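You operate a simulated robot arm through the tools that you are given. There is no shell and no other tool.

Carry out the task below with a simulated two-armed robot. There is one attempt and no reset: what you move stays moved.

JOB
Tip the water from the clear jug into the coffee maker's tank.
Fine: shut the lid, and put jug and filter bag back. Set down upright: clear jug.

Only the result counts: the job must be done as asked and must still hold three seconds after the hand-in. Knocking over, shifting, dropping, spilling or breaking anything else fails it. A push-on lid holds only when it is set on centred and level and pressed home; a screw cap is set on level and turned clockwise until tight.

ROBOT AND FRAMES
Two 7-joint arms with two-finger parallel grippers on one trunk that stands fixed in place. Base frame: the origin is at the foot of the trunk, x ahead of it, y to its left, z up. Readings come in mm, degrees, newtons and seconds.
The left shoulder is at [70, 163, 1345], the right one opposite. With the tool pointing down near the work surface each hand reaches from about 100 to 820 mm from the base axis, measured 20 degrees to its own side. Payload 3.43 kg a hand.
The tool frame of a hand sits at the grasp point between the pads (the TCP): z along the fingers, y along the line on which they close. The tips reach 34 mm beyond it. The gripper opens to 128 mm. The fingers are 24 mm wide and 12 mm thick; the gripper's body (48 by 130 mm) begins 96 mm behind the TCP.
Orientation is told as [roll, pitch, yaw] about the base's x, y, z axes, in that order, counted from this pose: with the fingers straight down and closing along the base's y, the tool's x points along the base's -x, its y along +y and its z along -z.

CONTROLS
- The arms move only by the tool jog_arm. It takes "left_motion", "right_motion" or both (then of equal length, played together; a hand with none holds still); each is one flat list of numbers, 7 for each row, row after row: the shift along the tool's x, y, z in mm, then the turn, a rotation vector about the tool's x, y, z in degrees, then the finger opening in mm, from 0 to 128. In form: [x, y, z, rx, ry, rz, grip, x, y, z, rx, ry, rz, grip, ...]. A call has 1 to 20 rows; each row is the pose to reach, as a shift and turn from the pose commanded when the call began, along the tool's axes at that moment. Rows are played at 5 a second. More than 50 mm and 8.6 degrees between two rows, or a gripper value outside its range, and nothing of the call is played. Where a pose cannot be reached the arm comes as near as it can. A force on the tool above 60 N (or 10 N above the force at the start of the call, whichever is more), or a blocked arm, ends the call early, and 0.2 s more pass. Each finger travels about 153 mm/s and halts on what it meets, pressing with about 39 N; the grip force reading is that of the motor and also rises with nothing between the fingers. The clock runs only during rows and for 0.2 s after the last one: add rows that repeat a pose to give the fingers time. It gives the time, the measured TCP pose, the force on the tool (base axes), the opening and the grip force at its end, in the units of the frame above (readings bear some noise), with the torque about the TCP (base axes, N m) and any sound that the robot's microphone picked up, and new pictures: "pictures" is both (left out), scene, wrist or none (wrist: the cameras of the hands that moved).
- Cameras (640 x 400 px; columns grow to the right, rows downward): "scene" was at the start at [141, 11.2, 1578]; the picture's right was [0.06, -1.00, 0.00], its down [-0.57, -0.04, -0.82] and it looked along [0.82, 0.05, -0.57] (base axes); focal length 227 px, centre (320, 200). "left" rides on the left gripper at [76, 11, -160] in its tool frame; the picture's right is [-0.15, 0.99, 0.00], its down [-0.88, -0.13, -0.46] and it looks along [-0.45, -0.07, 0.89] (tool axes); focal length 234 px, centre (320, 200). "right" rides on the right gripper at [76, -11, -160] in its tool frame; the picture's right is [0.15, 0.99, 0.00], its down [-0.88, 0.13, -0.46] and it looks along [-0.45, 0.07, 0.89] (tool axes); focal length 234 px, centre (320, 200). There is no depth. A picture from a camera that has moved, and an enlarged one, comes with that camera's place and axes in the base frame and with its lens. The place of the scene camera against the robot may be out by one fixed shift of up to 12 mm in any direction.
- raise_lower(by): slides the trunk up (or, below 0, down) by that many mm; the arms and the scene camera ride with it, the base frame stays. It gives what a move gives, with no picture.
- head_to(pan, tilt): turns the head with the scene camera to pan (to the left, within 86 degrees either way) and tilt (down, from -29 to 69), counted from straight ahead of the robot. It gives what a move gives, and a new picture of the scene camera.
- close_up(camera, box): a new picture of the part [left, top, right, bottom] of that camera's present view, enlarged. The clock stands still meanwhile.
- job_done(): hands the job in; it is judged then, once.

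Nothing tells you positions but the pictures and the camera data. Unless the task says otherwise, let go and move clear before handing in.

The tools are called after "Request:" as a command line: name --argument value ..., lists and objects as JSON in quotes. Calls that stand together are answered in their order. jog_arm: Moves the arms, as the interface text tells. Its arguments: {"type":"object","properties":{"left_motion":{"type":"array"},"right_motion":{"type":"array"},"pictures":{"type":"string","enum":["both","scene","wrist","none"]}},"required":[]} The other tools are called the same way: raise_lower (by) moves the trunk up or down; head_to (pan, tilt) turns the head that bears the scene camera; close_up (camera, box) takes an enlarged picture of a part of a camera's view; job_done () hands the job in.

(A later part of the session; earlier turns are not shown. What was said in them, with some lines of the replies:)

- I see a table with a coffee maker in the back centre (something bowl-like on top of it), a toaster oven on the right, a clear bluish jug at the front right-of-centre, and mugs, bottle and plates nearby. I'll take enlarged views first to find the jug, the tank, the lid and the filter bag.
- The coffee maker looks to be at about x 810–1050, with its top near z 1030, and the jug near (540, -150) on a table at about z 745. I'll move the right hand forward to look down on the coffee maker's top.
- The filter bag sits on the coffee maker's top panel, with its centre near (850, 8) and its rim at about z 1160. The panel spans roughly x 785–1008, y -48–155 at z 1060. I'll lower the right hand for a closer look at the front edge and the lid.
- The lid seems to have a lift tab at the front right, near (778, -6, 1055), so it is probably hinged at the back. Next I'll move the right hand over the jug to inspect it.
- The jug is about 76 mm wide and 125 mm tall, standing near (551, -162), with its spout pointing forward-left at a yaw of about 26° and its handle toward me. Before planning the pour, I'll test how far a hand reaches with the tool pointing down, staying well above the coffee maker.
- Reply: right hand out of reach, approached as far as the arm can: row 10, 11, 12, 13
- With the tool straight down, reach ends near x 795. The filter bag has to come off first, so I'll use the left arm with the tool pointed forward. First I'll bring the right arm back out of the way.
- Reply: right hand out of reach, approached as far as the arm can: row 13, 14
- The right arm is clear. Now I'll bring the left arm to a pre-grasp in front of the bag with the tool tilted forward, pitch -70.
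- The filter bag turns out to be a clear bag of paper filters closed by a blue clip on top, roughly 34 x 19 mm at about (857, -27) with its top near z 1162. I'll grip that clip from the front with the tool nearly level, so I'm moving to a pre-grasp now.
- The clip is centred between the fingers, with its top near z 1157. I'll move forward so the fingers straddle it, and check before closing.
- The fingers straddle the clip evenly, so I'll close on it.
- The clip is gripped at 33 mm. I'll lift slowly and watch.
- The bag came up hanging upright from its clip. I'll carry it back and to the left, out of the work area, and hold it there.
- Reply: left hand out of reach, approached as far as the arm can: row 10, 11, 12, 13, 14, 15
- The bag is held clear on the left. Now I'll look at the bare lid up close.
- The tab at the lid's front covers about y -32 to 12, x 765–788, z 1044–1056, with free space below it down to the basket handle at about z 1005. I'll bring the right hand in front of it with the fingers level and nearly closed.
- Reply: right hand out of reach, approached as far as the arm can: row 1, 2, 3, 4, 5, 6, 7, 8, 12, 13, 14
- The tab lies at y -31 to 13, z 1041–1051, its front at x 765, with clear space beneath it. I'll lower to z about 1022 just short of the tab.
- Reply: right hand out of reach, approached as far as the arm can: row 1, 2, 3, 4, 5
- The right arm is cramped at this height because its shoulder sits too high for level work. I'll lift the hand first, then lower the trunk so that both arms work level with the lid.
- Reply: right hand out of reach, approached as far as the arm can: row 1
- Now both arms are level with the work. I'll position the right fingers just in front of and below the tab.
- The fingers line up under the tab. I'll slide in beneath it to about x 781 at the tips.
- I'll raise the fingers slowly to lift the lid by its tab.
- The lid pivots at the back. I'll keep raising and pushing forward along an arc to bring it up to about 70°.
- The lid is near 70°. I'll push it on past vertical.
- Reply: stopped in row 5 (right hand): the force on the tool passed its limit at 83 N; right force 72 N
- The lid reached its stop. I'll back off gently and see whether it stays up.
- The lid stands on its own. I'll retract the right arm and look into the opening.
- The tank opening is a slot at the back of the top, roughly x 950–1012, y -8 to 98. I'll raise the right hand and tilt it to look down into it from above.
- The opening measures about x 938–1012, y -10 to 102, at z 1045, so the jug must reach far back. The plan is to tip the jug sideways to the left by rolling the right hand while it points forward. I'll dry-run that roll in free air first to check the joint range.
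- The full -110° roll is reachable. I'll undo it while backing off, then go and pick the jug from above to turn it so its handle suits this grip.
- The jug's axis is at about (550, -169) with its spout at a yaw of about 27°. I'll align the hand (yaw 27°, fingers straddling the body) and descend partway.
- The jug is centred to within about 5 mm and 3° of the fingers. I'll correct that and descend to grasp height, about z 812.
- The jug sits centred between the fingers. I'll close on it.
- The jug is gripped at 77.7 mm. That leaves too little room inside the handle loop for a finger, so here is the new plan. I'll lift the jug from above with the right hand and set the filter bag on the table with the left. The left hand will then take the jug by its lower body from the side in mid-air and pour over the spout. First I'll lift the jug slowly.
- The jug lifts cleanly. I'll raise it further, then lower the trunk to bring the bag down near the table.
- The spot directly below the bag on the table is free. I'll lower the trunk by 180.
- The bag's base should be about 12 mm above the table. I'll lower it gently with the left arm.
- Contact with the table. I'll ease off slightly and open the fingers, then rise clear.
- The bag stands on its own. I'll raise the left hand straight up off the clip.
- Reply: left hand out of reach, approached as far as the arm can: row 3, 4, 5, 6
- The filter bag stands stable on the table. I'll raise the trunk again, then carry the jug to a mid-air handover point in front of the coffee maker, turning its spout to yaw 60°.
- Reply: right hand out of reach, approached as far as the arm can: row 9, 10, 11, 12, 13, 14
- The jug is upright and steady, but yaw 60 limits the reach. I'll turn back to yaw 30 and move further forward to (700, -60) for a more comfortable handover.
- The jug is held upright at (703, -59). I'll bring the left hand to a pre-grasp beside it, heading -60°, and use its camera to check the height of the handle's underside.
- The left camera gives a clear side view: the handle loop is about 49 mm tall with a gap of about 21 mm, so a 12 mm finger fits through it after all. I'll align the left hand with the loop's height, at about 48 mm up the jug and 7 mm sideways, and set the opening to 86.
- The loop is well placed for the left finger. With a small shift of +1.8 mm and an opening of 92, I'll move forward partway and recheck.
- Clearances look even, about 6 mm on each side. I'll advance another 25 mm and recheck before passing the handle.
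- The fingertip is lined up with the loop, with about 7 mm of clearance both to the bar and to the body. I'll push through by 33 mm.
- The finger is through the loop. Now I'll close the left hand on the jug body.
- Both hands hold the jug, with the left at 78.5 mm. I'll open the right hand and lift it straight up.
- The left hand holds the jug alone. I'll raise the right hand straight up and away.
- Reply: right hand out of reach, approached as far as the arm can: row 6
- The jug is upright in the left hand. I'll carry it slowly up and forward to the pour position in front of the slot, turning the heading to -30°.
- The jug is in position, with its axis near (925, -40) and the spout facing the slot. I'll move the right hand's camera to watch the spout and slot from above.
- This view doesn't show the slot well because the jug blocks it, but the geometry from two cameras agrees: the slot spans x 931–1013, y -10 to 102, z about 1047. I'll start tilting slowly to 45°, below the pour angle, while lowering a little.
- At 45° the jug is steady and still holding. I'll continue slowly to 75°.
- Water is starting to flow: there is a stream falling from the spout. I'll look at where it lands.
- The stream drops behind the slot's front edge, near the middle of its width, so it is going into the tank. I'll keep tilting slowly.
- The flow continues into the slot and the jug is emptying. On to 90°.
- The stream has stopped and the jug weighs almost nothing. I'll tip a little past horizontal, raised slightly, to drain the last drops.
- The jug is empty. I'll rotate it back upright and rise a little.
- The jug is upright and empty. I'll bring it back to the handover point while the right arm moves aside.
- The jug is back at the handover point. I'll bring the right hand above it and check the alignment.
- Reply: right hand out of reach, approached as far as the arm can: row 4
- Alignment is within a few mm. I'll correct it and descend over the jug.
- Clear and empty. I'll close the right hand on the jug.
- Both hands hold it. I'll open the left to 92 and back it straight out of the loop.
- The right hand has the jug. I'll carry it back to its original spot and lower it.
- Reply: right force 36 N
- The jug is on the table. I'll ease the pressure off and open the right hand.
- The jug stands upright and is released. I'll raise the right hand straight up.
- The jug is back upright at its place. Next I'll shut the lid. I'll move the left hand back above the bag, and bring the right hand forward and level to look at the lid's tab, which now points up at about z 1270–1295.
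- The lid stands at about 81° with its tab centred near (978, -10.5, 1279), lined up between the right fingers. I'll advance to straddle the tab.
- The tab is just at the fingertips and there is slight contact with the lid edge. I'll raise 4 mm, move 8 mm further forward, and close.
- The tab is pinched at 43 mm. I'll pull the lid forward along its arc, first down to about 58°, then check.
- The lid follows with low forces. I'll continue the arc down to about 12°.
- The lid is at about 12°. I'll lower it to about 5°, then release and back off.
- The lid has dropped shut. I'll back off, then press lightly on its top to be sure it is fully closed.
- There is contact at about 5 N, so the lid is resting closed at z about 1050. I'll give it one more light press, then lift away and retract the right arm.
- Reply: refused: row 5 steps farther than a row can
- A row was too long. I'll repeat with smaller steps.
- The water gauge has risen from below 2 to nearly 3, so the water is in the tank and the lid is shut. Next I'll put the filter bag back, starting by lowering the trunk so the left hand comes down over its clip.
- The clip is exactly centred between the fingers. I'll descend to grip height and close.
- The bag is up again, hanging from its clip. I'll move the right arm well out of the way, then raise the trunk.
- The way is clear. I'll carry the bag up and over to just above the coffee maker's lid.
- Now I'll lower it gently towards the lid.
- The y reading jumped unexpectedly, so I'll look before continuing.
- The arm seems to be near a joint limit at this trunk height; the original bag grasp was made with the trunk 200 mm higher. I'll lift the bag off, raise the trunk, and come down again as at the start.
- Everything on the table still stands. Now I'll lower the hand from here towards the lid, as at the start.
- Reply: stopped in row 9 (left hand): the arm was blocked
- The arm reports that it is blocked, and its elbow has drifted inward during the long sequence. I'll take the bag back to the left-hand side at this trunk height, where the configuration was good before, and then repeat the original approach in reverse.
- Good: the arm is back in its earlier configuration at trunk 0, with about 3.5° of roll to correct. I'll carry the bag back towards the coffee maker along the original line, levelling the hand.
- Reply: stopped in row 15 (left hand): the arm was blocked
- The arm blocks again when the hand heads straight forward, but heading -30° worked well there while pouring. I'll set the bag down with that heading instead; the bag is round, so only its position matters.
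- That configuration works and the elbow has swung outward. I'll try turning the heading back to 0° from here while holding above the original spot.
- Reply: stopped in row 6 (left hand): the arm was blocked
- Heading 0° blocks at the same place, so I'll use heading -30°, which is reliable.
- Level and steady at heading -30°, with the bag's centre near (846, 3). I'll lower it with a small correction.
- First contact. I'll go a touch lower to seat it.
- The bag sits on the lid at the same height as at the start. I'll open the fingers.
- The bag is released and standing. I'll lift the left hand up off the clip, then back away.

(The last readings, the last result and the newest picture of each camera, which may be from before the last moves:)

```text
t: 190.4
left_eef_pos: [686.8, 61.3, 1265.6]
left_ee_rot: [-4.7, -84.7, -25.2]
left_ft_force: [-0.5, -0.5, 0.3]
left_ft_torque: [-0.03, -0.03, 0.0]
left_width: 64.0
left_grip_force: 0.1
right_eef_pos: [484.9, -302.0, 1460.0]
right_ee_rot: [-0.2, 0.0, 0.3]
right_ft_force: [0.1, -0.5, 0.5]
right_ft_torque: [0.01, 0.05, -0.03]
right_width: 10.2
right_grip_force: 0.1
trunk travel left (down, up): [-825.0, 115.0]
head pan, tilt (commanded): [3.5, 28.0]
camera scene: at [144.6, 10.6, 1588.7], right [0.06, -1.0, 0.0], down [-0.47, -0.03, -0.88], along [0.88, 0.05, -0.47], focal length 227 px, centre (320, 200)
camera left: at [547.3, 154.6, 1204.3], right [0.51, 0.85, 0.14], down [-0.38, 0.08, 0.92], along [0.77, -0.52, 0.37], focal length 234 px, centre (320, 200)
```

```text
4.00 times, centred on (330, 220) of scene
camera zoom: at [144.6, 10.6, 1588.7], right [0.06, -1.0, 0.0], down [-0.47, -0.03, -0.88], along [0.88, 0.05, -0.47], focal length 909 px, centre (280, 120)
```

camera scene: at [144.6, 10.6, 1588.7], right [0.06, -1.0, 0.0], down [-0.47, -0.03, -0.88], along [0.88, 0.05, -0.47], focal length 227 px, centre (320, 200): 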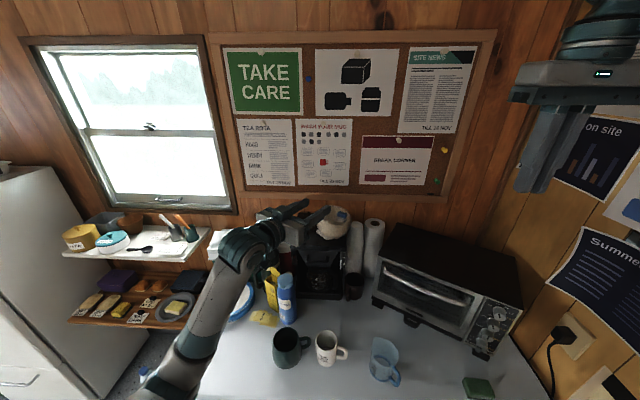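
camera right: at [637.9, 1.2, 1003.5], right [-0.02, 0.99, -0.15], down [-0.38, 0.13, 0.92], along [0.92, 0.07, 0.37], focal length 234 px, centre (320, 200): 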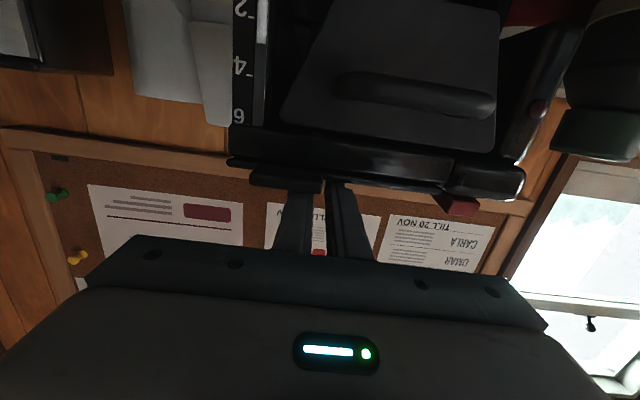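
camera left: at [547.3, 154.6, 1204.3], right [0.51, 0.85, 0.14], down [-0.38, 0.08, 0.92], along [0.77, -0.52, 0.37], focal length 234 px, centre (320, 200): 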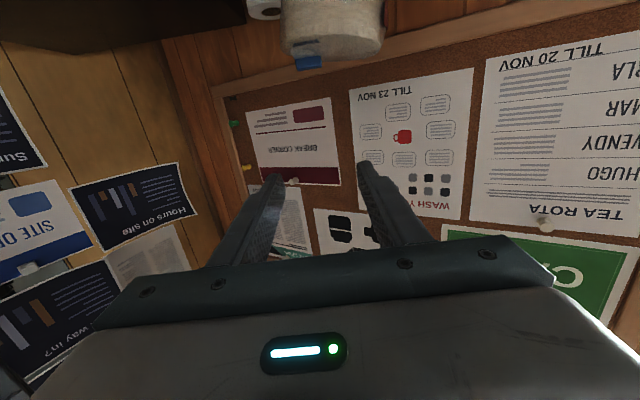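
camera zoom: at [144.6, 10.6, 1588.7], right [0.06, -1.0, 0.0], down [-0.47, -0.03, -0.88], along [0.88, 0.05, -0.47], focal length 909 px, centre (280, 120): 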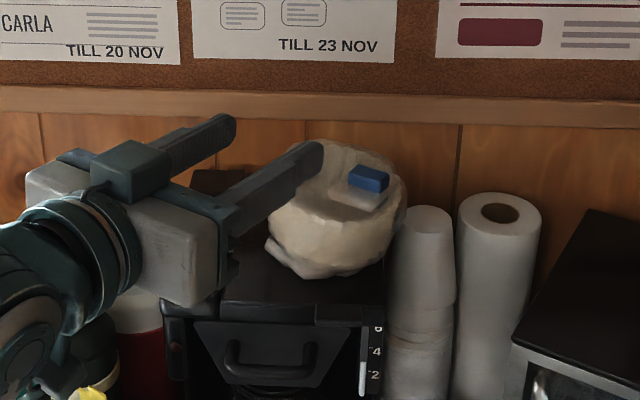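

The bag is back on the lid. I'll move the left hand clear and check the whole scene.

Request:
jog_arm --left_motion '[-10, 20, -20, 0, 0, 0, 64, -15, 50, -40, 0, 0, 0, 64, -20, 85, -60, 0, 0, 0, 64, -25, 120, -80, 0, 0, 0, 64, -30, 155, -95, 0, 0, 0, 64, -35, 190, -105, 0, 0, 0, 64, -40, 225, -110, 0, 0, 0, 64, -40, 225, -110, 0, 0, 0, 64]' --pictures "scene"

Request:
close_up --camera "scene" --box '[280, 190, 380, 280]'

Request:
close_up --camera "scene" --box '[240, 290, 440, 400]'

```text
t: 192.2
left_eef_pos: [706.8, 308.7, 1315.6]
left_ee_rot: [-4.7, -84.9, -25.2]
left_ft_force: [-0.3, -0.3, 0.1]
left_ft_torque: [0.0, -0.01, 0.02]
left_width: 63.9
left_grip_force: 0.1
right_eef_pos: [484.5, -302.7, 1459.6]
right_ee_rot: [-0.2, 0.0, 0.3]
right_ft_force: [1.0, -0.3, -0.2]
right_ft_torque: [0.04, -0.01, -0.02]
right_width: 10.1
right_grip_force: 0.0
trunk travel left (down, up): [-825.0, 115.0]
head pan, tilt (commanded): [3.5, 28.0]
camera scene: at [144.1, 10.9, 1588.7], right [0.06, -1.0, 0.0], down [-0.47, -0.03, -0.88], along [0.88, 0.05, -0.47], focal length 227 px, centre (320, 200)
```

scene: 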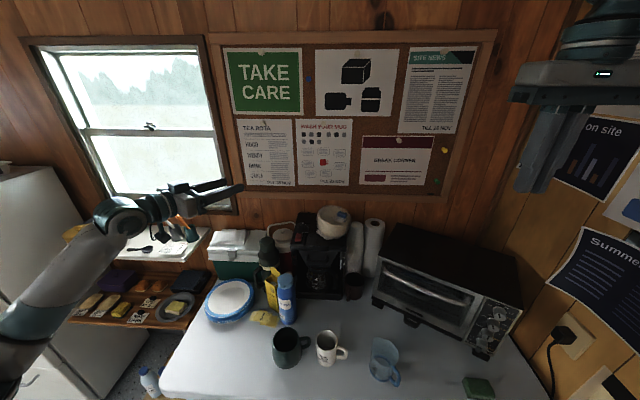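

```text
4.44 times, centred on (330, 235) of scene
camera zoom: at [144.1, 10.9, 1588.7], right [0.06, -1.0, 0.0], down [-0.47, -0.03, -0.88], along [0.88, 0.05, -0.47], focal length 1010 px, centre (276, 44)
```

zoom: 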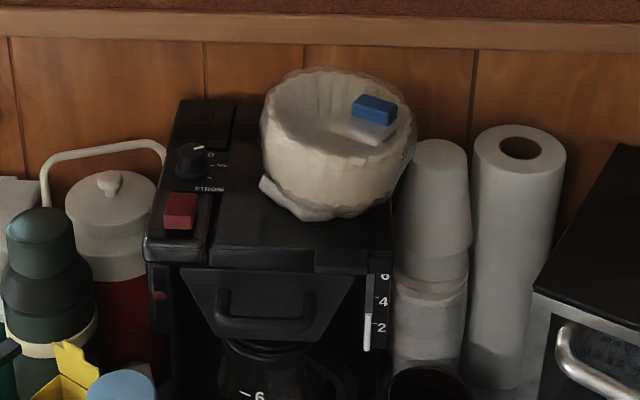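

```text
3.20 times, centred on (340, 345) of scene
camera zoom: at [144.1, 10.9, 1588.7], right [0.06, -1.0, 0.0], down [-0.47, -0.03, -0.88], along [0.88, 0.05, -0.47], focal length 727 px, centre (256, -264)
```

zoom: 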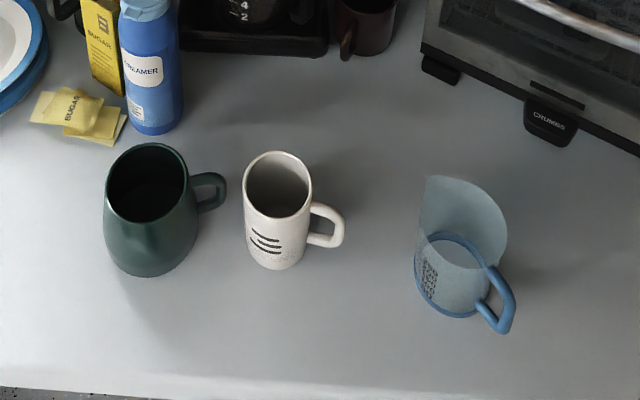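

The final state looks right. The jug stands upright and empty at its original place, the lid is shut, and the water gauge sits between 2 and 4. The filter bag is back on the lid, about 10–15 mm to the right of where it started and turned about 30°. The other objects look untouched, and both hands are open and clear, so I'm handing in.

Request:
job_done

```text
The job is handed in.
```

The water from the clear jug is in the coffee maker's tank. The gauge rose from just under 2 to nearly 3 during the pour, and I saw no spill.

- **Jug:** it stands upright and empty at its original spot, released.
- **Lid:** it is shut, and I pressed it lightly to confirm it was closed.
- **Filter bag:** it is back on the lid, standing level, but about 10–15 mm to the right of where it started and turned about 30°. The left arm was blocked when it tried the original angle, so I set the bag down at one it could reach.

While opening the lid I pushed it against its stop at about 83 N; before-and-after pictures show the coffee maker did not move. Nothing else was knocked or shifted that I could see. Both hands are empty and clear of everything.
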